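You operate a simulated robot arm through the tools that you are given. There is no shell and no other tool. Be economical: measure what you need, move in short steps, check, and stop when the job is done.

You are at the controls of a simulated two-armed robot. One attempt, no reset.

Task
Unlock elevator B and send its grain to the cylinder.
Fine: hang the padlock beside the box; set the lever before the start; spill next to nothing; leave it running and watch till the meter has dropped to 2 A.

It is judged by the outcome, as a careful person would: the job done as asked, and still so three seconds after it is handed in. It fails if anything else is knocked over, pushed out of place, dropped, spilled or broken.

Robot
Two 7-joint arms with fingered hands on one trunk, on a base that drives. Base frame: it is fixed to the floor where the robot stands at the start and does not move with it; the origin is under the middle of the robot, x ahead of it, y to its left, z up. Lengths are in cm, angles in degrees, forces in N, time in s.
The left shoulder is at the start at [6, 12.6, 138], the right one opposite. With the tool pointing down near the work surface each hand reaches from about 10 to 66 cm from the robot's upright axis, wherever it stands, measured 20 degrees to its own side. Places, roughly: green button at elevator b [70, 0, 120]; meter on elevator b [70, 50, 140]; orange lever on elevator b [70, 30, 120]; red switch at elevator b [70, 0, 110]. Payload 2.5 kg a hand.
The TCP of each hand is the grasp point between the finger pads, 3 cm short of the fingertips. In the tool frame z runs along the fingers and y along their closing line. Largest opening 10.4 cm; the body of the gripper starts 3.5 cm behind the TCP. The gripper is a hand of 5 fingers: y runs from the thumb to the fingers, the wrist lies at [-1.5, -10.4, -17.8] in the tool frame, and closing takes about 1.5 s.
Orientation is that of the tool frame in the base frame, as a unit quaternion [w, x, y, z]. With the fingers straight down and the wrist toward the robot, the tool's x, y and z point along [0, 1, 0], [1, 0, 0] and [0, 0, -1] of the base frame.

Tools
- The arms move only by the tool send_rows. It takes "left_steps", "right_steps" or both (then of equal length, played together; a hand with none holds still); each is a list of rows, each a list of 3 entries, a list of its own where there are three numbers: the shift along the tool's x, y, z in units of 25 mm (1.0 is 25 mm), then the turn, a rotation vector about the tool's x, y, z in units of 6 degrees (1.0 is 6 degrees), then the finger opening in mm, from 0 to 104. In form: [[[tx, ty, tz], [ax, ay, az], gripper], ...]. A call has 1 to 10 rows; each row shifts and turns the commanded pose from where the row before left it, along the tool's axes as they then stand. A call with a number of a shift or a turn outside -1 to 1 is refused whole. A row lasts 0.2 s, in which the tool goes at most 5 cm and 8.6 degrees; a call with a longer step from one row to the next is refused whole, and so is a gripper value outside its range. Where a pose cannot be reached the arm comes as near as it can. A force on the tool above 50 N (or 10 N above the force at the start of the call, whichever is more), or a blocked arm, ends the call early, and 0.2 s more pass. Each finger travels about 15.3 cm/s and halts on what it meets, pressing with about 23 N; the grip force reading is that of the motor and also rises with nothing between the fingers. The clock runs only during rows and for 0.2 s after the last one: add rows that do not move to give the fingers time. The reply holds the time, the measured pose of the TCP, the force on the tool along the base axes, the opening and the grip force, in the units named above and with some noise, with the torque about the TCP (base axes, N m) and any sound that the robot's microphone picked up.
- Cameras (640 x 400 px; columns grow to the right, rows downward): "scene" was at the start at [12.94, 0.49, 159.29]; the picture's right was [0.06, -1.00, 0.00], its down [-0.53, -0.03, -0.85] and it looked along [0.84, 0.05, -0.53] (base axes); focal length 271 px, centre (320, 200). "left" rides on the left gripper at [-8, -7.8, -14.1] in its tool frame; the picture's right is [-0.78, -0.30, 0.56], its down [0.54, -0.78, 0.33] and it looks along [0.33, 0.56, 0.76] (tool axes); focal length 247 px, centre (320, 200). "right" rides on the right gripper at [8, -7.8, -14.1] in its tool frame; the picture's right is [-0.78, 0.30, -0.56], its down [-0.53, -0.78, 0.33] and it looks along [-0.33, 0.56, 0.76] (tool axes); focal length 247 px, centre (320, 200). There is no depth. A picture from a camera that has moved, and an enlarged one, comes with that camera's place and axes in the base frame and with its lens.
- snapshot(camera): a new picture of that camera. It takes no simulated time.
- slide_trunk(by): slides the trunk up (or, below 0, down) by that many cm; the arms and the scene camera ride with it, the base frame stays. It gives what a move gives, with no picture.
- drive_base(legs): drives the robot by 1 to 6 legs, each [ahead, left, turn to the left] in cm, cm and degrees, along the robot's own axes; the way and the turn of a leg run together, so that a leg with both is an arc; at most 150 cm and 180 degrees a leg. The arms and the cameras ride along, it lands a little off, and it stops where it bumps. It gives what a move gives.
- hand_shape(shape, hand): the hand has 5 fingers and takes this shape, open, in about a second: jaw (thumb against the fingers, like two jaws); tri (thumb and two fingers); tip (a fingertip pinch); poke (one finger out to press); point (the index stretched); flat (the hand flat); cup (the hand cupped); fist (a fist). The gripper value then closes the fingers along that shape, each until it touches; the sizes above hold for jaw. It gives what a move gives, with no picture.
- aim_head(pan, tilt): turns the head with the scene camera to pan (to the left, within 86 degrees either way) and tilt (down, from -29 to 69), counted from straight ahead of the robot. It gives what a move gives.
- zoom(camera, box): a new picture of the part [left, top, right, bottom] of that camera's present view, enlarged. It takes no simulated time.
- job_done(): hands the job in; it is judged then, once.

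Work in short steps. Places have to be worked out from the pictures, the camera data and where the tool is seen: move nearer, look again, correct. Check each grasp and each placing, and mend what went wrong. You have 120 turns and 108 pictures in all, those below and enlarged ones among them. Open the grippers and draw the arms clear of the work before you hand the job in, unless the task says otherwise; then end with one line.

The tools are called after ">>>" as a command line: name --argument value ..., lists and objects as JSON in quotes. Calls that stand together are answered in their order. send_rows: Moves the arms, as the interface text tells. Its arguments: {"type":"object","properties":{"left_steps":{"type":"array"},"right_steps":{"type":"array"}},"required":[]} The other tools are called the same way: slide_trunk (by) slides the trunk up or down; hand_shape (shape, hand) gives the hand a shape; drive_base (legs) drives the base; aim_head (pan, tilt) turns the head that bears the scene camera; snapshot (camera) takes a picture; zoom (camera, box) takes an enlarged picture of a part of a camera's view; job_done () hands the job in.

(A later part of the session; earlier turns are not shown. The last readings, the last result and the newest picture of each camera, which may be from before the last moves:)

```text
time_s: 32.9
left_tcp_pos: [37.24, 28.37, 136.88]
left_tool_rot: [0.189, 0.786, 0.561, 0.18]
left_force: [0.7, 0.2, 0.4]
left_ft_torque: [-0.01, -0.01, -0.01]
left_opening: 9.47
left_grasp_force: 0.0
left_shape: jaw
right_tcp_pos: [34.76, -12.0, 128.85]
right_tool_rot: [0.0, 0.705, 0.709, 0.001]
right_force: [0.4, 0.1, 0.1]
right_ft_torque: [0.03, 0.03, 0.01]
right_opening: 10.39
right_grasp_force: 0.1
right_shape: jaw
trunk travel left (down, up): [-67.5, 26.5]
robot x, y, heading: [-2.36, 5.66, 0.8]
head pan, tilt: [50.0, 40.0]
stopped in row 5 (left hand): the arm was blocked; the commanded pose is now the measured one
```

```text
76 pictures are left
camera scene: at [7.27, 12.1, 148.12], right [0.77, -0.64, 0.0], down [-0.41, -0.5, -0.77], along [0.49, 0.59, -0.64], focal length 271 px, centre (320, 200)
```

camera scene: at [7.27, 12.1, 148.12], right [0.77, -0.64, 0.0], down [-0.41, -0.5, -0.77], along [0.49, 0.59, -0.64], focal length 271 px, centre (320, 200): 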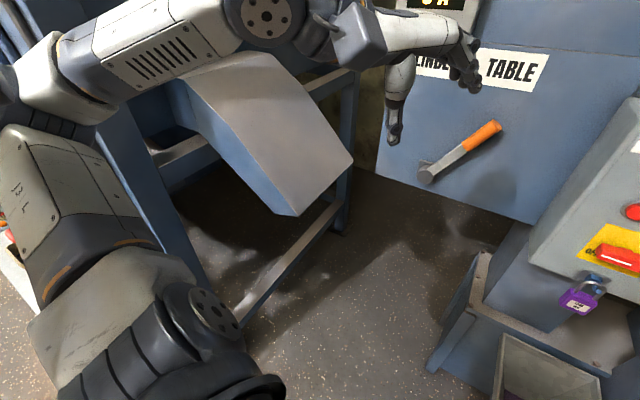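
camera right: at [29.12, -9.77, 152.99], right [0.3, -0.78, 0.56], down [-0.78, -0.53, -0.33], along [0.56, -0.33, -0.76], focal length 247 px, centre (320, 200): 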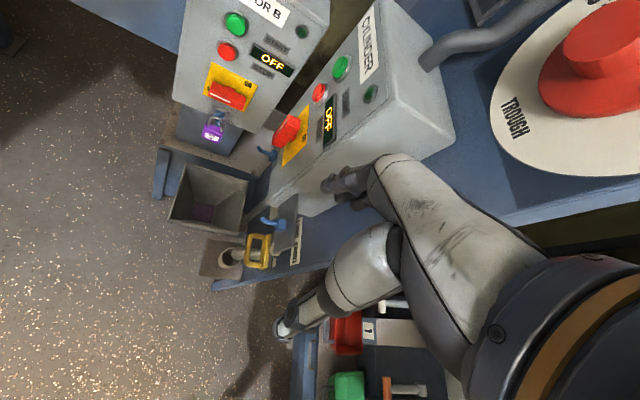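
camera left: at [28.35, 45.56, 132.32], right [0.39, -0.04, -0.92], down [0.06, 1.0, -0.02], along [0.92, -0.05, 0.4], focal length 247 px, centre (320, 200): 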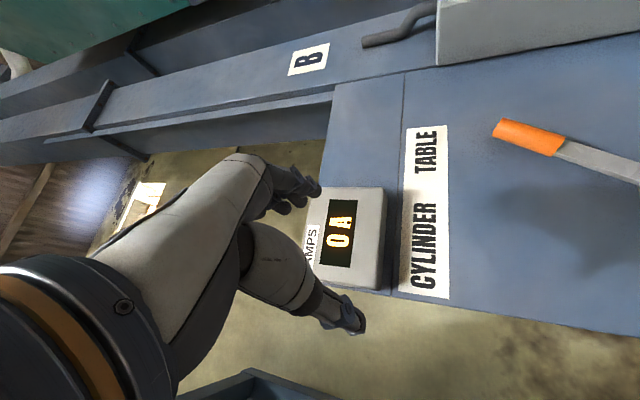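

Nearly there; one more correction of the remaining turn (≈36°).

>>> send_rows --left_steps '[[[0, 0, 0], [0.5, 0, -0.31], 95], [[0, 0, 0], [0.5, 0, -0.31], 95], [[0, 0, 0], [0.5, 0, -0.31], 95], [[0, 0, 0], [0.5, 0, -0.31], 95], [[0, 0, 0], [0.5, 0, -0.31], 95], [[0, 0, 0], [0.5, 0, -0.31], 95], [[0, 0, 0], [0.5, 0, -0.31], 95], [[0, 0, 0], [0.5, 0, -0.31], 95], [[0, 0, 0], [0.5, 0, -0.31], 95], [[0, 0, 0], [0.5, 0, -0.31], 95]]'

>>> snapshot --camera "scene"

```text
time_s: 33.8
left_tcp_pos: [37.41, 28.18, 136.28]
left_tool_rot: [0.198, 0.771, 0.6, 0.076]
left_force: [-0.5, -0.7, -0.4]
left_ft_torque: [0.0, -0.02, 0.03]
left_opening: 9.52
left_grasp_force: 0.1
left_shape: jaw
right_tcp_pos: [34.74, -11.92, 128.88]
right_tool_rot: [0.0, 0.705, 0.709, 0.001]
right_force: [0.0, 1.1, -0.2]
right_ft_torque: [0.04, -0.02, 0.02]
right_opening: 10.37
right_grasp_force: 0.0
right_shape: jaw
trunk travel left (down, up): [-67.5, 26.5]
robot x, y, heading: [-2.37, 5.42, 0.5]
head pan, tilt: [50.0, 40.0]
stopped in row 4 (left hand): the arm was blocked; the commanded pose is now the measured one
```

```text
75 pictures are left
camera scene: at [7.27, 12.1, 148.12], right [0.77, -0.64, 0.0], down [-0.41, -0.5, -0.77], along [0.49, 0.59, -0.64], focal length 271 px, centre (320, 200)
```

scene: 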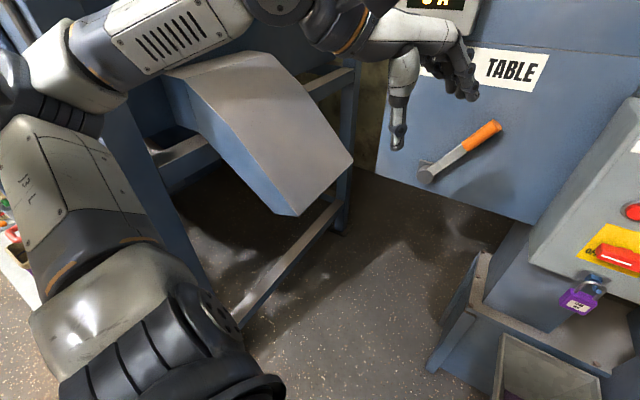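

I lift the left hand up out of the right arm's working space.

>>> send_rows --left_steps '[[[0, 0, -0.8], [0, 0, 0], 95], [[0, 0, -0.8], [0, 0, 0], 95], [[0, 0, -0.8], [0, 0, 0], 95], [[0, 0, -0.8], [0, 0, 0], 95], [[0, 0, -0.8], [0, 0, 0], 95], [[0, 0, -0.8], [0, 0, 0], 95]]'

>>> aim_head --pan 20 --tilt 25

>>> snapshot --camera "scene"

```text
time_s: 35.1
left_tcp_pos: [34.03, 31.45, 144.72]
left_tool_rot: [0.253, 0.769, 0.586, 0.025]
left_force: [0.5, 0.3, -0.2]
left_ft_torque: [0.02, -0.01, 0.01]
left_opening: 9.5
left_grasp_force: 0.0
left_shape: jaw
right_tcp_pos: [34.81, -12.02, 128.74]
right_tool_rot: [0.0, 0.705, 0.709, 0.0]
right_force: [-0.2, 0.5, -0.3]
right_ft_torque: [0.0, 0.01, 0.01]
right_opening: 10.4
right_grasp_force: 0.0
right_shape: jaw
trunk travel left (down, up): [-67.5, 26.5]
robot x, y, heading: [-2.33, 5.45, 0.4]
head pan, tilt: [50.0, 40.0]
stopped in row 6 (left hand): the arm was blocked; the commanded pose is now the measured one
```

```text
time_s: 36.0
left_tcp_pos: [34.04, 31.46, 144.78]
left_tool_rot: [0.253, 0.769, 0.586, 0.027]
left_force: [0.1, 0.5, -0.1]
left_ft_torque: [0.0, -0.04, -0.01]
left_opening: 9.5
left_grasp_force: 0.0
left_shape: jaw
right_tcp_pos: [34.75, -12.06, 128.8]
right_tool_rot: [-0.001, 0.705, 0.709, 0.0]
right_force: [0.1, 0.0, 0.9]
right_ft_torque: [-0.01, 0.04, -0.02]
right_opening: 10.37
right_grasp_force: 0.0
right_shape: jaw
trunk travel left (down, up): [-67.5, 26.5]
robot x, y, heading: [-2.58, 5.69, 0.3]
head pan, tilt: [20.0, 25.0]
```

```text
74 pictures are left
camera scene: at [10.48, 8.77, 150.45], right [0.35, -0.94, 0.0], down [-0.4, -0.15, -0.91], along [0.85, 0.32, -0.42], focal length 271 px, centre (320, 200)
```

scene: 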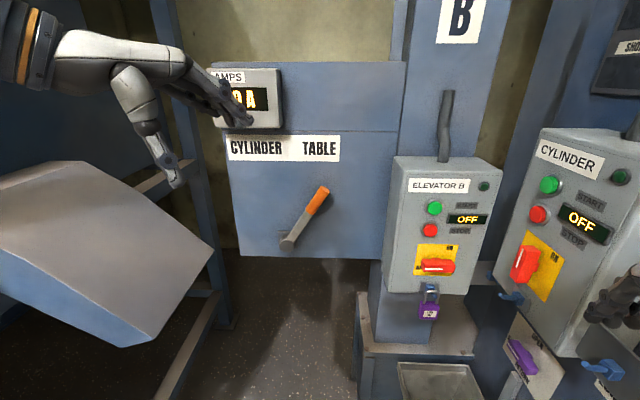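

The left hand is clear. I drive to a stance ahead of the lever for the right hand, and turn the right hand to point forward.

>>> drive_base --legs '[[0, 9, 0], [10, 0, 0]]'

>>> send_rows --right_steps '[[[0, 0.8, 0], [0, 0, 0], 95], [[0, 0.8, 0], [0, 0, 0], 95], [[0, 0, 0], [-0.7, -0.7, -0.7], 95], [[0, 0, 0], [-0.7, -0.7, -0.7], 95], [[0, 0, 0], [-0.7, -0.7, -0.7], 95], [[0, 0, 0], [-0.7, -0.7, -0.7], 95], [[0, 0, 0], [-0.7, -0.7, -0.7], 95], [[0, 0, 0], [-0.7, -0.7, -0.7], 95], [[0, 0, 0], [-0.7, -0.7, -0.7], 95], [[0, 0, 0], [-0.7, -0.7, -0.7], 95]]'

>>> send_rows --right_steps '[[[0, 0, 0], [-0.7, -0.7, -0.7], 95], [[0, 0, 0], [-0.7, -0.7, -0.7], 95], [[0, 0, 0], [-0.7, -0.7, -0.7], 95], [[0, 0, 0], [-0.7, -0.7, -0.7], 95], [[0, 0, 0], [-0.7, -0.7, -0.7], 95], [[0, 0, 0], [-0.7, -0.7, -0.7], 95], [[0, 0, 0], [-0.7, -0.7, -0.7], 95], [[0, 0, 0], [-0.7, -0.7, -0.7], 95]]'

>>> snapshot --camera "right"

>>> snapshot --camera "scene"

```text
time_s: 37.9
left_tcp_pos: [44.01, 40.47, 144.73]
left_tool_rot: [0.253, 0.769, 0.586, 0.027]
left_force: [-0.6, -0.2, -0.1]
left_ft_torque: [0.0, 0.0, -0.02]
left_opening: 9.51
left_grasp_force: 0.0
left_shape: jaw
right_tcp_pos: [44.68, -3.02, 128.75]
right_tool_rot: [-0.001, 0.704, 0.71, 0.0]
right_force: [0.8, 0.8, -0.7]
right_ft_torque: [0.01, 0.0, 0.01]
right_opening: 10.39
right_grasp_force: 0.2
right_shape: jaw
trunk travel left (down, up): [-67.5, 26.5]
robot x, y, heading: [7.67, 14.44, 0.6]
head pan, tilt: [20.0, 25.0]
```

```text
time_s: 40.1
left_tcp_pos: [44.08, 40.41, 144.85]
left_tool_rot: [0.254, 0.769, 0.586, 0.026]
left_force: [-0.1, 0.1, -0.5]
left_ft_torque: [0.0, -0.01, -0.01]
left_opening: 9.51
left_grasp_force: 0.1
left_shape: jaw
right_tcp_pos: [49.13, -3.06, 129.25]
right_tool_rot: [0.398, 0.416, 0.818, 0.002]
right_force: [-0.5, -0.1, -0.3]
right_ft_torque: [-0.01, -0.03, -0.03]
right_opening: 9.5
right_grasp_force: 0.1
right_shape: jaw
right hand out of reach, approached as far as the arm can: row 10
trunk travel left (down, up): [-67.5, 26.5]
robot x, y, heading: [7.89, 14.51, 0.5]
head pan, tilt: [20.0, 25.0]
```

```text
time_s: 41.9
left_tcp_pos: [43.86, 40.57, 144.73]
left_tool_rot: [0.254, 0.769, 0.586, 0.027]
left_force: [0.6, -0.4, -0.3]
left_ft_torque: [0.02, 0.0, 0.02]
left_opening: 9.48
left_grasp_force: 0.1
left_shape: jaw
right_tcp_pos: [52.15, 0.38, 131.04]
right_tool_rot: [0.674, 0.047, 0.738, -0.003]
right_force: [-0.4, 0.0, -0.3]
right_ft_torque: [0.02, 0.01, -0.01]
right_opening: 9.51
right_grasp_force: 0.2
right_shape: jaw
right hand out of reach, approached as far as the arm can: row 1, 2, 3, 4, 5, 6, 7, 8
trunk travel left (down, up): [-67.5, 26.5]
robot x, y, heading: [7.58, 14.69, 0.4]
head pan, tilt: [20.0, 25.0]
```

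```text
73 pictures are left
camera right: at [36.92, -5.81, 123.95], right [-0.46, 0.28, 0.84], down [0.32, -0.83, 0.45], along [0.83, 0.48, 0.3], focal length 247 px, centre (320, 200)
```

right: 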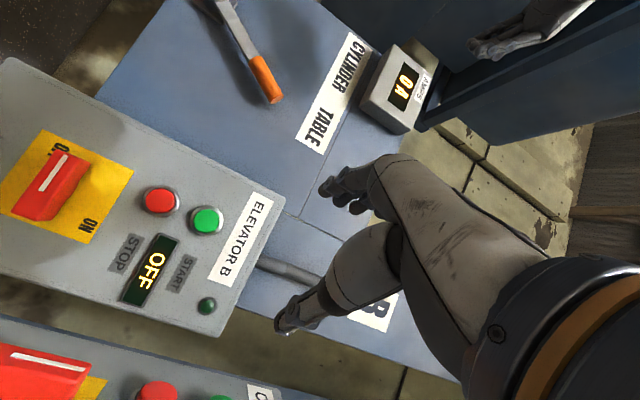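

```text
72 pictures are left
camera scene: at [20.42, 17.83, 150.45], right [0.35, -0.94, 0.0], down [-0.4, -0.15, -0.91], along [0.85, 0.32, -0.42], focal length 271 px, centre (320, 200)
```

scene: 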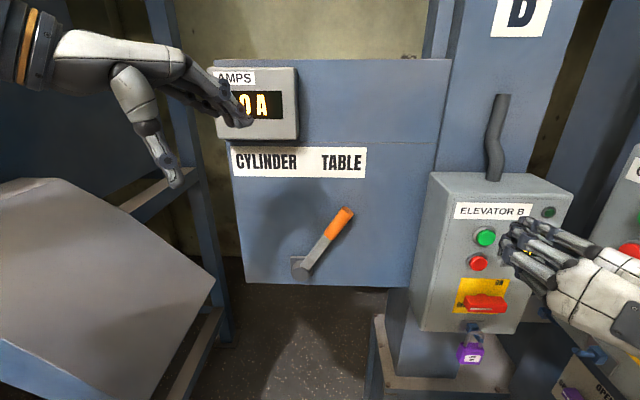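

The right hand now points forward. I move it left and down in front of the lever handle.

>>> send_rows --right_steps '[[[0.3, 0.9, 0.1], [0, 0, 0], 95], [[0.3, 0.9, 0.1], [0, 0, 0], 95], [[0.3, 0.9, 0.1], [0, 0, 0], 95], [[0.3, 0.9, 0.1], [0, 0, 0], 95], [[0.3, 0.9, 0.1], [0, 0, 0], 95], [[0.3, 0.9, 0.1], [0, 0, 0], 95], [[0.3, 0.9, 0.1], [0, 0, 0], 95], [[0.3, 0.9, 0.1], [0, 0, 0], 95], [[0.3, 0.9, 0.1], [0, 0, 0], 95], [[0.3, 0.9, 0.1], [0, 0, 0], 95]]'

```text
time_s: 44.1
left_tcp_pos: [44.0, 40.49, 144.72]
left_tool_rot: [0.253, 0.769, 0.587, 0.026]
left_force: [-0.1, -0.1, 0.3]
left_ft_torque: [0.02, -0.02, 0.0]
left_opening: 9.49
left_grasp_force: 0.1
left_shape: jaw
right_tcp_pos: [55.94, 14.79, 132.17]
right_tool_rot: [0.681, 0.045, 0.731, -0.001]
right_force: [0.0, -0.2, -0.5]
right_ft_torque: [0.01, -0.02, -0.01]
right_opening: 9.54
right_grasp_force: 0.1
right_shape: jaw
right hand out of reach, approached as far as the arm can: row 1, 2, 3, 4, 5, 6, 7, 8, 9, 10
trunk travel left (down, up): [-67.5, 26.5]
robot x, y, heading: [7.61, 14.72, 0.1]
head pan, tilt: [20.0, 25.0]
```

It's cramped (too close). I push the command forward and on toward the lever.

>>> send_rows --right_steps '[[[0, 0.5, 0.6], [0, 0, 0], 95], [[0, 0.5, 0.6], [0, 0, 0], 95], [[0, 0.5, 0.6], [0, 0, 0], 95], [[0, 0.5, 0.6], [0, 0, 0], 95], [[0, 0.5, 0.6], [0, 0, 0], 95], [[0, 0, 0], [0, 0, 0], 95], [[0, 0, 0], [0, 0, 0], 95]]'

>>> snapshot --camera "scene"

```text
time_s: 45.7
left_tcp_pos: [44.1, 40.52, 144.7]
left_tool_rot: [0.255, 0.768, 0.586, 0.027]
left_force: [0.9, -0.1, 0.5]
left_ft_torque: [0.02, 0.0, 0.01]
left_opening: 9.48
left_grasp_force: 0.0
left_shape: jaw
right_tcp_pos: [63.98, 19.52, 133.19]
right_tool_rot: [0.68, 0.044, 0.731, -0.001]
right_force: [-0.3, -0.4, 1.0]
right_ft_torque: [0.02, 0.04, -0.01]
right_opening: 9.5
right_grasp_force: 0.0
right_shape: jaw
right hand out of reach, approached as far as the arm can: row 1, 2, 3, 5
trunk travel left (down, up): [-67.5, 26.5]
robot x, y, heading: [7.85, 14.51, 0.7]
head pan, tilt: [20.0, 25.0]
```

```text
71 pictures are left
camera scene: at [20.45, 17.79, 150.45], right [0.35, -0.94, 0.0], down [-0.4, -0.15, -0.91], along [0.85, 0.32, -0.42], focal length 271 px, centre (320, 200)
```

scene: 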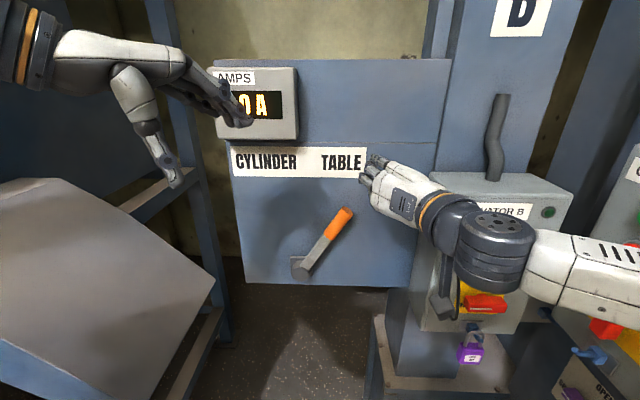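

Now the arm is in reach again. I move to ≈(62, 33, 119).

>>> send_rows --right_steps '[[[0.7, 0.6, -0.1], [0, 0, 0], 95], [[0.7, 0.6, -0.1], [0, 0, 0], 95], [[0.7, 0.6, -0.1], [0, 0, 0], 95], [[0.7, 0.7, -0.1], [0, 0, 0], 95], [[0.7, 0.7, -0.1], [0, 0, 0], 95], [[0.7, 0.7, 0], [0, 0, 0], 95], [[0.7, 0.7, 0], [0, 0, 0], 95], [[0.5, 0.6, 0], [0, 0, 0], 95]]'

>>> snapshot --camera "scene"

>>> snapshot --camera "right"

```text
time_s: 47.5
left_tcp_pos: [44.06, 40.42, 144.89]
left_tool_rot: [0.254, 0.769, 0.586, 0.026]
left_force: [0.1, 0.7, 1.6]
left_ft_torque: [-0.01, -0.02, 0.03]
left_opening: 9.5
left_grasp_force: 0.1
left_shape: jaw
right_tcp_pos: [64.13, 19.43, 133.22]
right_tool_rot: [0.68, 0.045, 0.732, -0.001]
right_force: [-0.4, 0.9, 0.8]
right_ft_torque: [-0.01, -0.02, -0.01]
right_opening: 9.52
right_grasp_force: 0.0
right_shape: jaw
right hand out of reach, approached as far as the arm can: row 1, 2, 3, 4, 5, 6, 7, 8
trunk travel left (down, up): [-67.5, 26.5]
robot x, y, heading: [7.8, 14.76, 0.3]
head pan, tilt: [20.0, 25.0]
```

```text
70 pictures are left
camera scene: at [20.44, 17.78, 150.45], right [0.35, -0.94, 0.0], down [-0.4, -0.15, -0.91], along [0.85, 0.32, -0.42], focal length 271 px, centre (320, 200)
```

scene: 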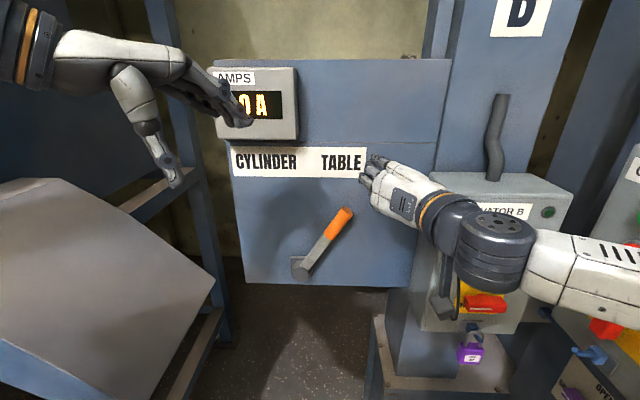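

```text
69 pictures are left
camera right: at [49.1, 13.17, 125.85], right [-0.48, 0.28, 0.83], down [0.32, -0.83, 0.46], along [0.82, 0.49, 0.31], focal length 247 px, centre (320, 200)
```

right: 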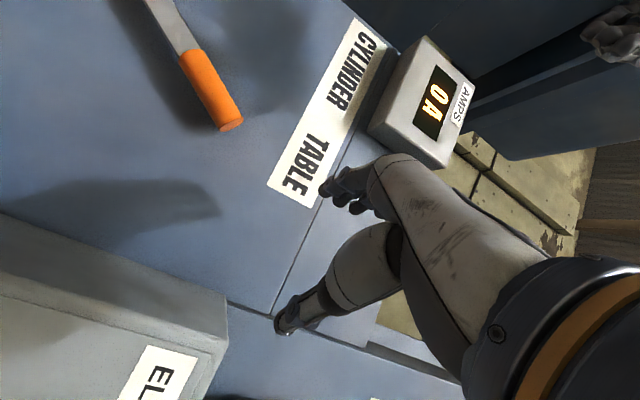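

The arm is at a joint limit in this orientation. Rolling the hand +30° (wrist lower), which I want anyway for the handle, should relieve it.

>>> send_rows --right_steps '[[[0, 0, 0], [0, 0, 1], 95], [[0, 0, 0], [0, 0, 1], 95], [[0, 0, 0], [0, 0, 1], 95], [[0, 0, 0], [0, 0, 1], 95], [[0, 0, 0], [0, 0, 1], 95], [[0, 0, 0], [0, 0, 1], 95], [[0, 0, 0], [0, 0, 1], 95]]'

>>> send_rows --right_steps '[[[0.5, 0.1, 0], [0, 0, 0], 95], [[0.5, 0.1, 0], [0, 0, 0], 95], [[0.5, 0.1, 0], [0, 0, 0], 95], [[0.5, 0.1, 0], [0, 0, 0], 95]]'

```text
time_s: 49.1
left_tcp_pos: [43.98, 40.51, 144.76]
left_tool_rot: [0.254, 0.769, 0.586, 0.026]
left_force: [0.6, 0.2, -0.1]
left_ft_torque: [0.01, -0.01, -0.02]
left_opening: 9.54
left_grasp_force: 0.1
left_shape: jaw
right_tcp_pos: [64.08, 19.49, 133.11]
right_tool_rot: [0.68, 0.044, 0.732, -0.001]
right_force: [0.2, 0.1, 0.6]
right_ft_torque: [0.02, 0.02, 0.0]
right_opening: 9.5
right_grasp_force: 0.0
right_shape: jaw
right hand out of reach, approached as far as the arm can: row 1, 2, 3, 4, 5, 6, 7
trunk travel left (down, up): [-67.5, 26.5]
robot x, y, heading: [7.82, 14.38, 0.2]
head pan, tilt: [20.0, 25.0]
```

```text
time_s: 50.1
left_tcp_pos: [43.92, 40.43, 144.76]
left_tool_rot: [0.254, 0.769, 0.586, 0.025]
left_force: [-0.7, 0.2, 0.1]
left_ft_torque: [-0.01, -0.05, 0.0]
left_opening: 9.49
left_grasp_force: 0.0
left_shape: jaw
right_tcp_pos: [64.19, 19.5, 133.08]
right_tool_rot: [0.681, 0.044, 0.731, -0.001]
right_force: [-0.5, 0.5, -0.5]
right_ft_torque: [0.01, -0.01, -0.01]
right_opening: 9.51
right_grasp_force: 0.0
right_shape: jaw
right hand out of reach, approached as far as the arm can: row 1, 2, 3, 4
trunk travel left (down, up): [-67.5, 26.5]
robot x, y, heading: [7.51, 14.49, 0.7]
head pan, tilt: [20.0, 25.0]
```

Testing whether the command has drifted away from the arm: a row with no motion.

>>> send_rows --right_steps '[[[0, 0, 0], [0, 0, 0], 95]]'

>>> send_rows --right_steps '[[[0, 0, -0.4], [0, 0, 0], 95], [[0, 0, -0.4], [0, 0, 0], 95]]'

>>> send_rows --right_steps '[[[0, -0.4, 0], [0, 0, 0], 95], [[0, -0.4, 0], [0, 0, 0], 95]]'

>>> send_rows --right_steps '[[[-0.4, 0, 0], [0, 0, 0], 95], [[-0.4, 0, 0], [0, 0, 0], 95]]'

```text
time_s: 50.5
left_tcp_pos: [44.08, 40.46, 144.8]
left_tool_rot: [0.255, 0.769, 0.586, 0.025]
left_force: [0.2, 0.5, 0.5]
left_ft_torque: [-0.01, 0.0, 0.01]
left_opening: 9.5
left_grasp_force: 0.0
left_shape: jaw
right_tcp_pos: [64.14, 19.51, 133.22]
right_tool_rot: [0.68, 0.045, 0.732, -0.001]
right_force: [0.9, -0.3, -0.6]
right_ft_torque: [0.01, -0.01, -0.02]
right_opening: 9.51
right_grasp_force: 0.0
right_shape: jaw
trunk travel left (down, up): [-67.5, 26.5]
robot x, y, heading: [7.33, 14.31, 0.4]
head pan, tilt: [20.0, 25.0]
```

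```text
time_s: 51.1
left_tcp_pos: [44.07, 40.5, 144.76]
left_tool_rot: [0.254, 0.769, 0.586, 0.026]
left_force: [-0.3, -0.6, -0.2]
left_ft_torque: [0.01, 0.03, 0.0]
left_opening: 9.51
left_grasp_force: 0.0
left_shape: jaw
right_tcp_pos: [62.08, 19.72, 133.4]
right_tool_rot: [0.681, 0.044, 0.731, -0.001]
right_force: [0.1, 0.6, -0.1]
right_ft_torque: [0.01, 0.03, -0.01]
right_opening: 9.52
right_grasp_force: 0.1
right_shape: jaw
trunk travel left (down, up): [-67.5, 26.5]
robot x, y, heading: [7.83, 14.69, 0.3]
head pan, tilt: [20.0, 25.0]
```

```text
time_s: 51.7
left_tcp_pos: [44.01, 40.48, 144.69]
left_tool_rot: [0.254, 0.769, 0.586, 0.026]
left_force: [0.6, 0.4, -0.7]
left_ft_torque: [0.01, -0.01, -0.01]
left_opening: 9.5
left_grasp_force: 0.0
left_shape: jaw
right_tcp_pos: [62.19, 17.52, 133.21]
right_tool_rot: [0.681, 0.044, 0.731, 0.0]
right_force: [0.1, -0.1, 0.3]
right_ft_torque: [0.01, 0.03, -0.02]
right_opening: 9.54
right_grasp_force: 0.1
right_shape: jaw
trunk travel left (down, up): [-67.5, 26.5]
robot x, y, heading: [7.9, 14.16, 0.5]
head pan, tilt: [20.0, 25.0]
```

```text
time_s: 52.3
left_tcp_pos: [44.03, 40.49, 144.82]
left_tool_rot: [0.254, 0.769, 0.586, 0.026]
left_force: [0.9, 0.1, -0.6]
left_ft_torque: [0.01, 0.02, -0.02]
left_opening: 9.5
left_grasp_force: 0.0
left_shape: jaw
right_tcp_pos: [62.25, 17.35, 135.23]
right_tool_rot: [0.68, 0.044, 0.732, 0.0]
right_force: [0.3, -0.7, -0.3]
right_ft_torque: [-0.01, -0.01, -0.02]
right_opening: 9.49
right_grasp_force: 0.1
right_shape: jaw
trunk travel left (down, up): [-67.5, 26.5]
robot x, y, heading: [7.74, 14.62, 0.6]
head pan, tilt: [20.0, 25.0]
```

Down/left is limited in that pose. A 45°-down pose with the wrist behind is more natural, so I retract the right hand and give the left hand such a pose.

>>> send_rows --right_steps '[[[0, -0.9, -0.6], [0, 0, 0], 95], [[0, -0.9, -0.6], [0, 0, 0], 95], [[0, -0.9, -0.6], [0, 0, 0], 95], [[0, -0.9, -0.6], [0, 0, 0], 95], [[0, -0.9, -0.6], [0, 0, 0], 95], [[0, -0.9, -0.6], [0, 0, 0], 95], [[0, -0.9, -0.6], [0, 0, 0], 95]]'

>>> send_rows --left_steps '[[[0, 0, 0], [-0.45, 0.48, -0.14], 95], [[0, 0, 0], [-0.45, 0.48, -0.14], 95], [[0, 0, 0], [-0.45, 0.48, -0.14], 95], [[0, 0, 0], [-0.45, 0.48, -0.14], 95], [[0, 0, 0], [-0.45, 0.48, -0.14], 95], [[0, 0, 0], [-0.45, 0.48, -0.14], 95], [[0, 0, 0], [-0.45, 0.48, -0.14], 95], [[0, 0, 0], [-0.45, 0.48, -0.14], 95]]'

>>> snapshot --camera "scene"

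```text
time_s: 53.9
left_tcp_pos: [44.0, 40.46, 144.93]
left_tool_rot: [0.253, 0.769, 0.587, 0.027]
left_force: [0.2, 0.1, -0.4]
left_ft_torque: [0.01, -0.02, -0.02]
left_opening: 9.49
left_grasp_force: 0.0
left_shape: jaw
right_tcp_pos: [50.68, 2.49, 135.11]
right_tool_rot: [0.68, 0.043, 0.731, -0.001]
right_force: [-0.5, -0.2, -0.6]
right_ft_torque: [-0.01, 0.0, 0.0]
right_opening: 9.51
right_grasp_force: 0.0
right_shape: jaw
trunk travel left (down, up): [-67.5, 26.5]
robot x, y, heading: [7.72, 14.65, 0.4]
head pan, tilt: [20.0, 25.0]
```

```text
time_s: 55.7
left_tcp_pos: [44.25, 40.39, 144.45]
left_tool_rot: [0.274, 0.653, 0.653, 0.267]
left_force: [-0.1, 0.5, 0.3]
left_ft_torque: [0.0, -0.01, 0.02]
left_opening: 9.48
left_grasp_force: 0.1
left_shape: jaw
right_tcp_pos: [50.85, 2.44, 135.11]
right_tool_rot: [0.68, 0.044, 0.732, 0.0]
right_force: [0.4, 0.1, 0.0]
right_ft_torque: [0.01, -0.03, 0.03]
right_opening: 9.53
right_grasp_force: 0.0
right_shape: jaw
trunk travel left (down, up): [-67.5, 26.5]
robot x, y, heading: [7.95, 14.78, 0.3]
head pan, tilt: [20.0, 25.0]
```

```text
68 pictures are left
camera scene: at [20.44, 17.77, 150.45], right [0.35, -0.94, 0.0], down [-0.4, -0.15, -0.91], along [0.85, 0.32, -0.42], focal length 271 px, centre (320, 200)
```

scene: 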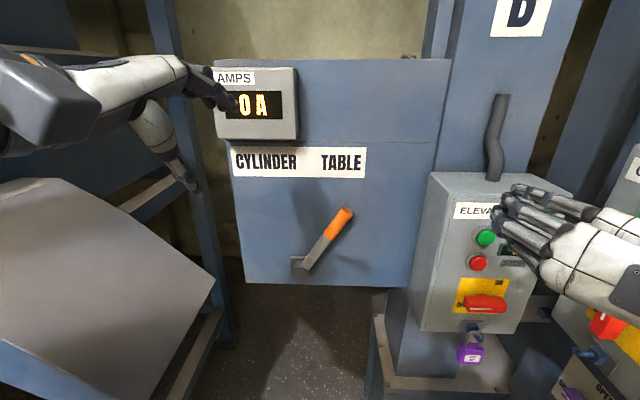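

Good. I set the left hand to "poke" and bring it in front and right of the lever.

>>> hand_shape --hand "left" --shape "poke"

>>> send_rows --left_steps '[[[-0.65, -0.07, 0.9], [0, 0, 0], 0], [[-0.65, -0.07, 0.9], [0, 0, 0], 0], [[-0.65, -0.07, 0.9], [0, 0, 0], 0], [[-0.65, -0.07, 0.9], [0, 0, 0], 0], [[-0.65, -0.07, 0.9], [0, 0, 0], 0], [[-0.65, -0.07, 0.9], [0, 0, 0], 0], [[-0.65, -0.07, 0.9], [0, 0, 0], 0], [[-0.65, -0.07, 0.9], [0, 0, 0], 0], [[-0.65, -0.07, 0.9], [0, 0, 0], 0], [[-0.65, -0.07, 0.9], [0, 0, 0], 0]]'

>>> snapshot --camera "scene"

>>> snapshot --camera "left"

```text
time_s: 56.6
left_tcp_pos: [44.03, 40.41, 144.67]
left_tool_rot: [0.276, 0.653, 0.652, 0.269]
left_force: [-0.6, -0.4, -0.1]
left_ft_torque: [0.0, -0.01, 0.0]
left_opening: 0.0
left_grasp_force: 0.1
left_shape: poke
right_tcp_pos: [50.69, 2.49, 135.22]
right_tool_rot: [0.68, 0.044, 0.732, -0.001]
right_force: [-0.1, 0.7, 0.0]
right_ft_torque: [0.01, -0.01, -0.01]
right_opening: 9.51
right_grasp_force: 0.1
right_shape: jaw
trunk travel left (down, up): [-67.5, 26.5]
robot x, y, heading: [7.58, 14.49, 0.4]
head pan, tilt: [20.0, 25.0]
```

```text
time_s: 57.5
left_tcp_pos: [48.83, 35.44, 138.95]
left_tool_rot: [0.327, 0.644, 0.657, 0.217]
left_force: [0.0, -0.5, 0.3]
left_ft_torque: [-0.01, 0.01, -0.01]
left_opening: 0.01
left_grasp_force: 0.1
left_shape: poke
right_tcp_pos: [50.68, 2.54, 135.24]
right_tool_rot: [0.68, 0.044, 0.732, -0.001]
right_force: [0.2, -0.7, -0.5]
right_ft_torque: [-0.01, -0.02, 0.01]
right_opening: 9.55
right_grasp_force: 0.0
right_shape: jaw
trunk travel left (down, up): [-67.5, 26.5]
robot x, y, heading: [7.48, 14.48, 0.6]
head pan, tilt: [20.0, 25.0]
stopped in row 4 (left hand): the arm was blocked; the commanded pose is now the measured one
```

```text
67 pictures are left
camera scene: at [20.46, 17.77, 150.45], right [0.35, -0.94, 0.0], down [-0.4, -0.15, -0.91], along [0.85, 0.32, -0.42], focal length 271 px, centre (320, 200)
```

scene: 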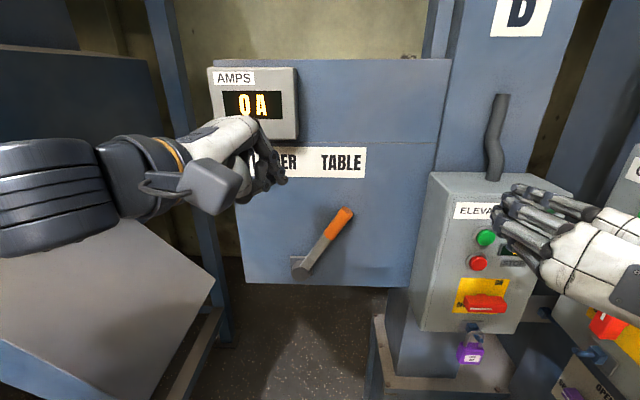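

```text
66 pictures are left
camera left: at [32.9, 28.91, 144.59], right [0.15, -0.86, -0.48], down [-0.29, 0.42, -0.86], along [0.95, 0.27, -0.18], focal length 247 px, centre (320, 200)
```

left: 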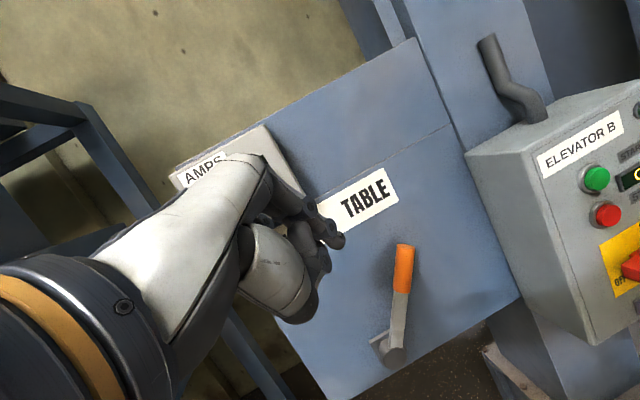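

Blocked again with no force at the tool: the elbow must be meeting something. I look at the left side.

>>> aim_head --pan 70 --tilt 20

>>> snapshot --camera "scene"

```text
time_s: 58.6
left_tcp_pos: [48.75, 35.42, 138.96]
left_tool_rot: [0.327, 0.643, 0.657, 0.218]
left_force: [0.4, -0.4, -0.2]
left_ft_torque: [-0.01, 0.0, 0.0]
left_opening: 0.01
left_grasp_force: 0.0
left_shape: poke
right_tcp_pos: [50.74, 2.4, 135.13]
right_tool_rot: [0.68, 0.044, 0.732, -0.001]
right_force: [-0.7, 0.7, -0.2]
right_ft_torque: [0.01, -0.01, 0.0]
right_opening: 9.49
right_grasp_force: 0.0
right_shape: jaw
trunk travel left (down, up): [-67.5, 26.5]
robot x, y, heading: [7.65, 14.45, 0.6]
head pan, tilt: [70.0, 20.0]
```

```text
65 pictures are left
camera scene: at [14.94, 23.34, 151.26], right [0.94, -0.34, 0.0], down [-0.12, -0.32, -0.94], along [0.32, 0.88, -0.34], focal length 271 px, centre (320, 200)
```

scene: 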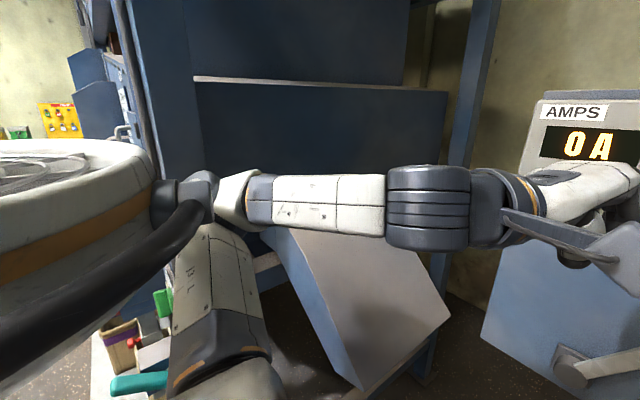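

The forearm hangs free above the tray, so it may be just lag near a bad joint configuration. I go on with smaller, slower steps.

>>> send_rows --left_steps '[[[-0.3, -0.05, 0.35], [0, 0, 0], 0], [[-0.3, -0.05, 0.35], [0, 0, 0], 0], [[-0.3, -0.05, 0.35], [0, 0, 0], 0], [[-0.3, -0.05, 0.35], [0, 0, 0], 0], [[-0.3, -0.05, 0.35], [0, 0, 0], 0], [[-0.3, -0.05, 0.35], [0, 0, 0], 0], [[-0.3, -0.05, 0.35], [0, 0, 0], 0], [[-0.3, -0.05, 0.35], [0, 0, 0], 0], [[-0.3, -0.05, 0.35], [0, 0, 0], 0], [[-0.3, -0.05, 0.35], [0, 0, 0], 0]]'

>>> snapshot --camera "scene"

```text
time_s: 60.8
left_tcp_pos: [53.9, 26.58, 133.12]
left_tool_rot: [0.327, 0.644, 0.656, 0.218]
left_force: [-0.3, -0.2, -0.4]
left_ft_torque: [-0.01, 0.0, 0.04]
left_opening: 0.0
left_grasp_force: 0.0
left_shape: poke
right_tcp_pos: [50.86, 2.38, 135.04]
right_tool_rot: [0.68, 0.044, 0.732, -0.001]
right_force: [-0.2, -0.1, 0.6]
right_ft_torque: [0.02, 0.01, -0.02]
right_opening: 9.53
right_grasp_force: 0.1
right_shape: jaw
trunk travel left (down, up): [-67.5, 26.5]
robot x, y, heading: [7.96, 14.61, 0.2]
head pan, tilt: [70.0, 20.0]
```

```text
64 pictures are left
camera scene: at [14.95, 23.3, 151.26], right [0.94, -0.34, 0.0], down [-0.12, -0.32, -0.94], along [0.32, 0.89, -0.34], focal length 271 px, centre (320, 200)
```

scene: 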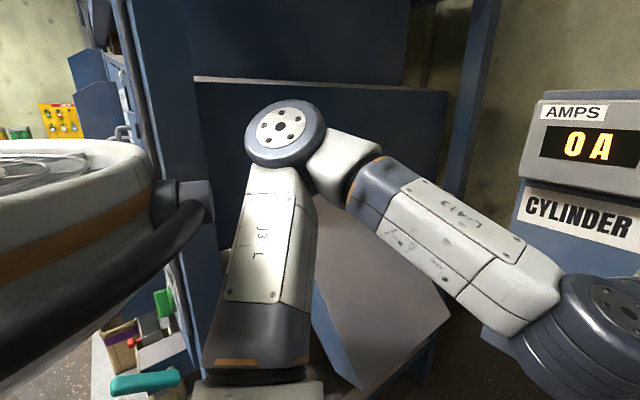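

Slow steps work: the elbow swung up into a good posture. I continue toward the right side of the lever.

>>> send_rows --left_steps '[[[-0.05, 0, 0.4], [0, 0, 0], 0], [[-0.05, 0, 0.4], [0, 0, 0], 0], [[-0.05, 0, 0.4], [0, 0, 0], 0], [[-0.05, 0, 0.4], [0, 0, 0], 0], [[-0.05, 0, 0.4], [0, 0, 0], 0], [[-0.05, 0, 0.4], [0, 0, 0], 0], [[-0.05, 0, 0.4], [0, 0, 0], 0], [[-0.05, 0, 0.4], [0, 0, 0], 0]]'

>>> aim_head --pan 15 --tilt 28

>>> snapshot --camera "scene"

>>> snapshot --camera "left"

```text
time_s: 62.6
left_tcp_pos: [59.55, 24.74, 127.96]
left_tool_rot: [0.328, 0.643, 0.657, 0.218]
left_force: [-0.2, 0.3, -0.3]
left_ft_torque: [-0.03, -0.01, -0.01]
left_opening: 0.03
left_grasp_force: 0.1
left_shape: poke
right_tcp_pos: [50.87, 2.5, 135.14]
right_tool_rot: [0.68, 0.044, 0.732, -0.001]
right_force: [1.3, 0.4, -0.4]
right_ft_torque: [0.02, 0.0, 0.01]
right_opening: 9.52
right_grasp_force: 0.1
right_shape: jaw
trunk travel left (down, up): [-67.5, 26.5]
robot x, y, heading: [7.66, 14.48, 0.6]
head pan, tilt: [70.0, 20.0]
```

```text
time_s: 63.9
left_tcp_pos: [59.34, 24.68, 127.85]
left_tool_rot: [0.327, 0.644, 0.657, 0.217]
left_force: [-0.8, -0.3, 0.1]
left_ft_torque: [0.0, 0.04, 0.0]
left_opening: 0.01
left_grasp_force: 0.1
left_shape: poke
right_tcp_pos: [50.68, 2.49, 135.14]
right_tool_rot: [0.68, 0.044, 0.732, -0.001]
right_force: [-1.0, 0.1, -0.2]
right_ft_torque: [0.01, -0.03, 0.02]
right_opening: 9.52
right_grasp_force: 0.1
right_shape: jaw
trunk travel left (down, up): [-67.5, 26.5]
robot x, y, heading: [7.62, 14.59, 0.4]
head pan, tilt: [15.0, 28.0]
```

```text
63 pictures are left
camera scene: at [20.6, 17.0, 149.97], right [0.27, -0.96, 0.0], down [-0.45, -0.12, -0.88], along [0.85, 0.23, -0.47], focal length 271 px, centre (320, 200)
```

scene: 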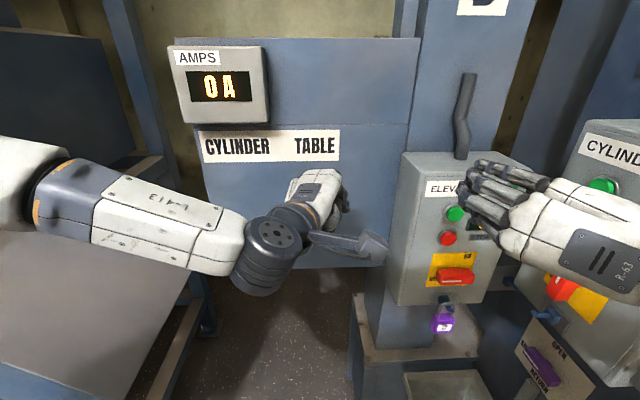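

```text
62 pictures are left
camera left: at [43.57, 18.23, 133.44], right [0.15, -0.86, -0.48], down [-0.29, 0.42, -0.86], along [0.95, 0.27, -0.18], focal length 247 px, centre (320, 200)
```

left: 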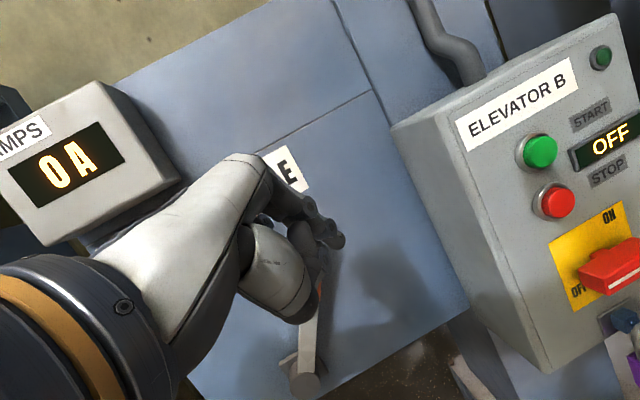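

The index points along the tool toward the panel, right of the lever. I advance it slowly to beside the lever.

>>> send_rows --left_steps '[[[0.05, 0, 0.55], [0, 0, 0], 0], [[0.05, 0, 0.55], [0, 0, 0], 0], [[0.05, 0, 0.55], [0, 0, 0], 0], [[0.05, 0, 0.55], [0, 0, 0], 0], [[0.05, 0, 0.55], [0, 0, 0], 0], [[0.05, 0, 0.55], [0, 0, 0], 0], [[0.05, 0, 0.55], [0, 0, 0], 0], [[0.05, 0, 0.55], [0, 0, 0], 0], [[0.05, 0, 0.55], [0, 0, 0], 0], [[0.05, 0, 0.55], [0, 0, 0], 0]]'

>>> snapshot --camera "left"

>>> snapshot --camera "scene"

```text
time_s: 66.1
left_tcp_pos: [68.55, 24.88, 118.8]
left_tool_rot: [0.328, 0.644, 0.656, 0.218]
left_force: [0.4, 0.2, 0.8]
left_ft_torque: [0.02, -0.03, -0.02]
left_opening: 0.0
left_grasp_force: 0.0
left_shape: poke
left hand out of reach, approached as far as the arm can: row 9, 10
right_tcp_pos: [50.74, 2.46, 135.1]
right_tool_rot: [0.68, 0.045, 0.732, -0.001]
right_force: [-0.3, 0.4, -0.2]
right_ft_torque: [0.0, -0.02, 0.01]
right_opening: 9.49
right_grasp_force: 0.0
right_shape: jaw
trunk travel left (down, up): [-67.5, 26.5]
robot x, y, heading: [7.77, 14.7, 0.4]
head pan, tilt: [15.0, 28.0]
```

```text
61 pictures are left
camera left: at [52.73, 18.51, 124.36], right [0.15, -0.86, -0.48], down [-0.29, 0.42, -0.86], along [0.95, 0.27, -0.18], focal length 247 px, centre (320, 200)
```

left: 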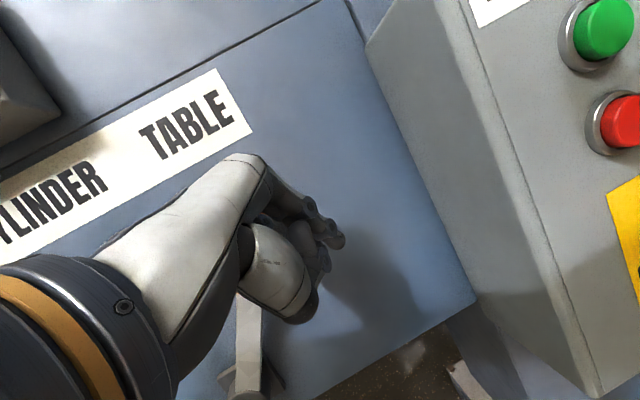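

```text
60 pictures are left
camera scene: at [20.61, 17.0, 149.97], right [0.27, -0.96, 0.0], down [-0.45, -0.12, -0.88], along [0.85, 0.23, -0.47], focal length 271 px, centre (320, 200)
```

scene: 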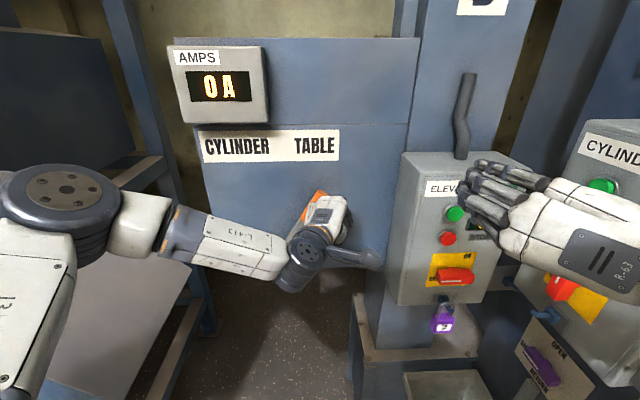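

At the reach limit, so I drive ahead 4 cm, then check.

>>> drive_base --legs '[[4, 0, 0]]'

>>> send_rows --left_steps '[[[0.4, 0, 0], [0, 0, 0], 0], [[0.4, 0, 0], [0, 0, 0], 0], [[0.4, 0, 0], [0, 0, 0], 0], [[0.4, 0, 0], [0, 0, 0], 0]]'

>>> snapshot --camera "left"

```text
time_s: 67.0
left_tcp_pos: [72.59, 25.04, 118.89]
left_tool_rot: [0.327, 0.644, 0.657, 0.217]
left_force: [-2.3, -0.8, 0.2]
left_ft_torque: [-0.01, -0.06, 0.11]
left_opening: 0.0
left_grasp_force: 0.2
left_shape: poke
right_tcp_pos: [54.78, 2.38, 135.06]
right_tool_rot: [0.681, 0.044, 0.731, -0.001]
right_force: [0.6, 0.6, 0.7]
right_ft_torque: [0.01, -0.01, -0.04]
right_opening: 9.53
right_grasp_force: 0.0
right_shape: jaw
trunk travel left (down, up): [-67.5, 26.5]
robot x, y, heading: [11.66, 14.4, 0.3]
head pan, tilt: [15.0, 28.0]
```

```text
time_s: 68.0
left_tcp_pos: [72.82, 29.55, 118.05]
left_tool_rot: [0.326, 0.641, 0.66, 0.219]
left_force: [0.3, -0.5, -0.8]
left_ft_torque: [0.01, -0.05, 0.06]
left_opening: 0.0
left_grasp_force: 0.1
left_shape: poke
right_tcp_pos: [54.72, 2.62, 135.11]
right_tool_rot: [0.68, 0.044, 0.731, 0.0]
right_force: [-0.2, 0.8, -0.7]
right_ft_torque: [0.01, 0.0, -0.01]
right_opening: 9.51
right_grasp_force: 0.1
right_shape: jaw
trunk travel left (down, up): [-67.5, 26.5]
robot x, y, heading: [11.51, 14.63, 0.4]
head pan, tilt: [15.0, 28.0]
```

```text
59 pictures are left
camera left: at [57.07, 22.79, 123.69], right [0.16, -0.86, -0.48], down [-0.29, 0.42, -0.86], along [0.94, 0.28, -0.18], focal length 247 px, centre (320, 200)
```

left: 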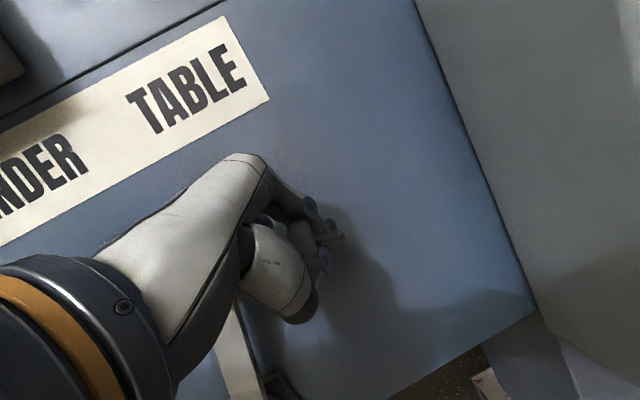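

A light touch on the panel or lever. I back off a hair and push left slowly, watching the force.

>>> send_rows --left_steps '[[[0.4, 0, -0.25], [0, 0, 0], 0], [[0.4, 0, 0], [0, 0, 0], 0], [[0.4, 0, 0], [0, 0, 0], 0], [[0.4, 0, 0], [0, 0, 0], 0], [[0.4, 0, 0], [0, 0, 0], 0], [[0.4, 0, 0], [0, 0, 0], 0]]'

>>> snapshot --camera "left"

>>> snapshot --camera "scene"

```text
time_s: 69.3
left_tcp_pos: [72.44, 35.11, 117.88]
left_tool_rot: [0.327, 0.643, 0.657, 0.218]
left_force: [-0.4, -1.7, 0.0]
left_ft_torque: [0.09, -0.03, 0.12]
left_opening: 0.02
left_grasp_force: 0.2
left_shape: poke
right_tcp_pos: [54.62, 2.42, 135.09]
right_tool_rot: [0.681, 0.045, 0.731, -0.001]
right_force: [-0.8, -0.1, -0.3]
right_ft_torque: [-0.01, -0.03, -0.02]
right_opening: 9.49
right_grasp_force: 0.1
right_shape: jaw
trunk travel left (down, up): [-67.5, 26.5]
robot x, y, heading: [11.82, 14.76, 0.2]
head pan, tilt: [15.0, 28.0]
```

```text
58 pictures are left
camera left: at [56.62, 28.52, 123.36], right [0.15, -0.86, -0.48], down [-0.29, 0.42, -0.86], along [0.95, 0.27, -0.18], focal length 247 px, centre (320, 200)
```

left: 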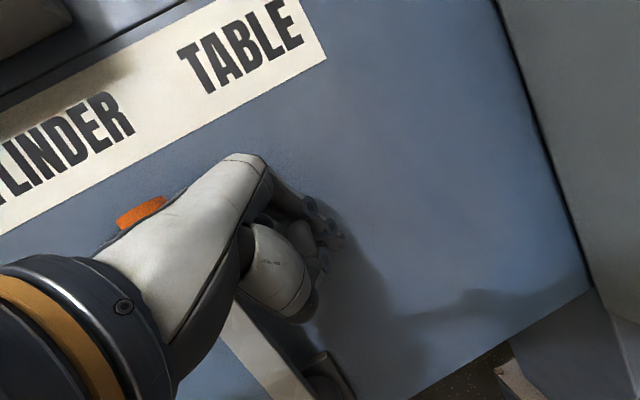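

```text
57 pictures are left
camera scene: at [24.54, 17.0, 149.98], right [0.27, -0.96, 0.0], down [-0.45, -0.12, -0.88], along [0.85, 0.23, -0.47], focal length 271 px, centre (320, 200)
```

scene: 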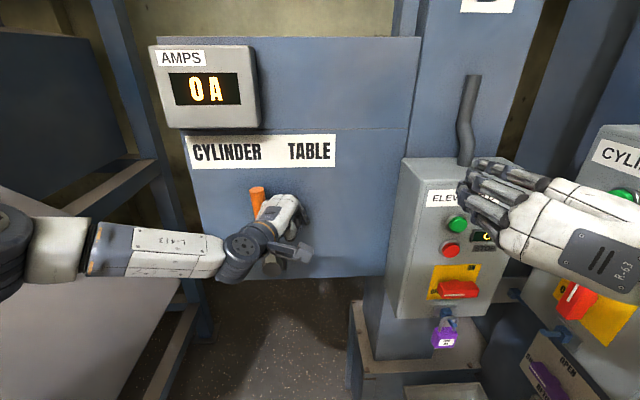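

The lever is moving well (already past vertical). I go on pushing.

>>> send_rows --left_steps '[[[0.4, 0, 0], [0, 0, 0], 0], [[0.4, 0, 0], [0, 0, 0], 0], [[0.4, 0, 0], [0, 0, 0], 0], [[0.4, 0, 0], [0, 0, 0], 0], [[0.4, 0, 0], [0, 0, 0], 0], [[0.4, 0, 0], [0, 0, 0], 0]]'

>>> snapshot --camera "scene"

```text
time_s: 70.8
left_tcp_pos: [72.2, 40.08, 117.11]
left_tool_rot: [0.327, 0.648, 0.653, 0.216]
left_force: [-30.2, -20.4, 3.5]
left_ft_torque: [0.42, -0.57, 0.5]
left_opening: 0.0
left_grasp_force: 0.2
left_shape: poke
right_tcp_pos: [54.17, 2.1, 135.28]
right_tool_rot: [0.682, 0.045, 0.73, 0.0]
right_force: [0.7, 0.6, -0.6]
right_ft_torque: [0.01, 0.02, 0.01]
right_opening: 9.51
right_grasp_force: 0.0
right_shape: jaw
trunk travel left (down, up): [-67.5, 26.5]
robot x, y, heading: [11.55, 14.82, 0.2]
head pan, tilt: [15.0, 28.0]
```

```text
56 pictures are left
camera scene: at [24.03, 16.63, 150.04], right [0.27, -0.96, 0.0], down [-0.45, -0.12, -0.89], along [0.85, 0.24, -0.47], focal length 271 px, centre (320, 200)
```

scene: 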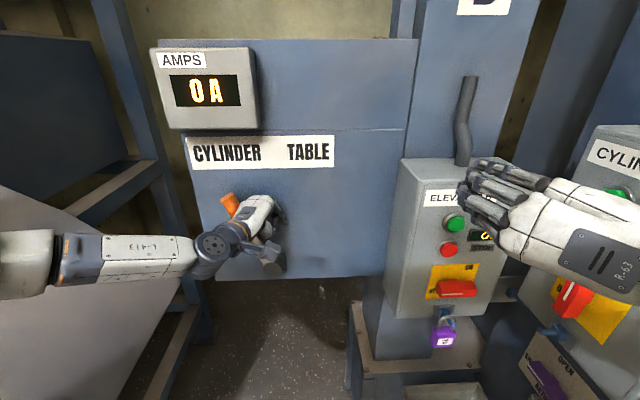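

Force has risen (30 N): probably the end stop. I withdraw the hand to see where the lever points.

>>> send_rows --left_steps '[[[-0.2, 0, -0.4], [0, 0, 0], 0], [[-0.1, 0, -0.5], [0, 0, 0], 0], [[-0.1, 0, -0.5], [0, 0, 0], 0], [[-0.2, 0, -0.5], [0, 0, 0], 0], [[-0.4, 0, -0.5], [0, 0, 0], 0], [[-0.4, 0, -0.5], [0, 0, 0], 0], [[-0.4, 0, -0.5], [0, 0, 0], 0], [[-0.4, 0, -0.5], [0, 0, 0], 0]]'

>>> snapshot --camera "scene"

>>> snapshot --camera "left"

```text
time_s: 72.5
left_tcp_pos: [65.48, 36.77, 124.43]
left_tool_rot: [0.328, 0.644, 0.656, 0.217]
left_force: [-0.8, 0.0, -0.9]
left_ft_torque: [-0.01, -0.01, -0.03]
left_opening: 0.01
left_grasp_force: 0.1
left_shape: poke
right_tcp_pos: [54.75, 2.38, 135.16]
right_tool_rot: [0.68, 0.045, 0.731, -0.001]
right_force: [1.0, -0.2, 0.1]
right_ft_torque: [0.01, 0.0, -0.03]
right_opening: 9.52
right_grasp_force: 0.2
right_shape: jaw
trunk travel left (down, up): [-67.5, 26.5]
robot x, y, heading: [11.69, 14.55, 0.3]
head pan, tilt: [15.0, 28.0]
```

```text
55 pictures are left
camera scene: at [24.55, 17.01, 149.97], right [0.27, -0.96, 0.0], down [-0.45, -0.12, -0.88], along [0.85, 0.23, -0.47], focal length 271 px, centre (320, 200)
```

scene: 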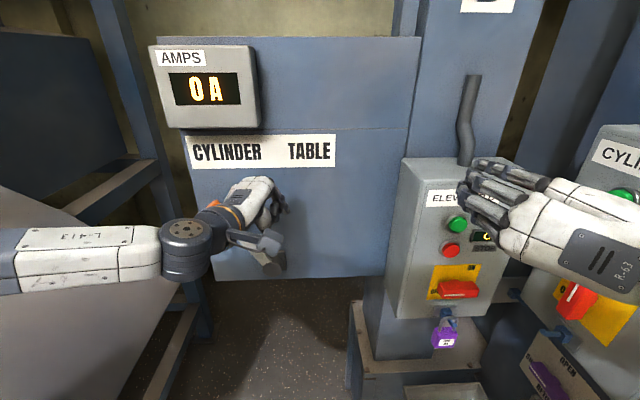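

```text
54 pictures are left
camera left: at [49.72, 30.25, 129.99], right [0.15, -0.86, -0.48], down [-0.29, 0.42, -0.86], along [0.95, 0.27, -0.18], focal length 247 px, centre (320, 200)
```

left: 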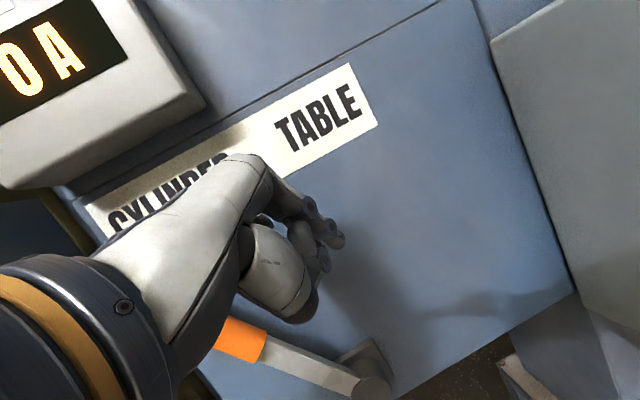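

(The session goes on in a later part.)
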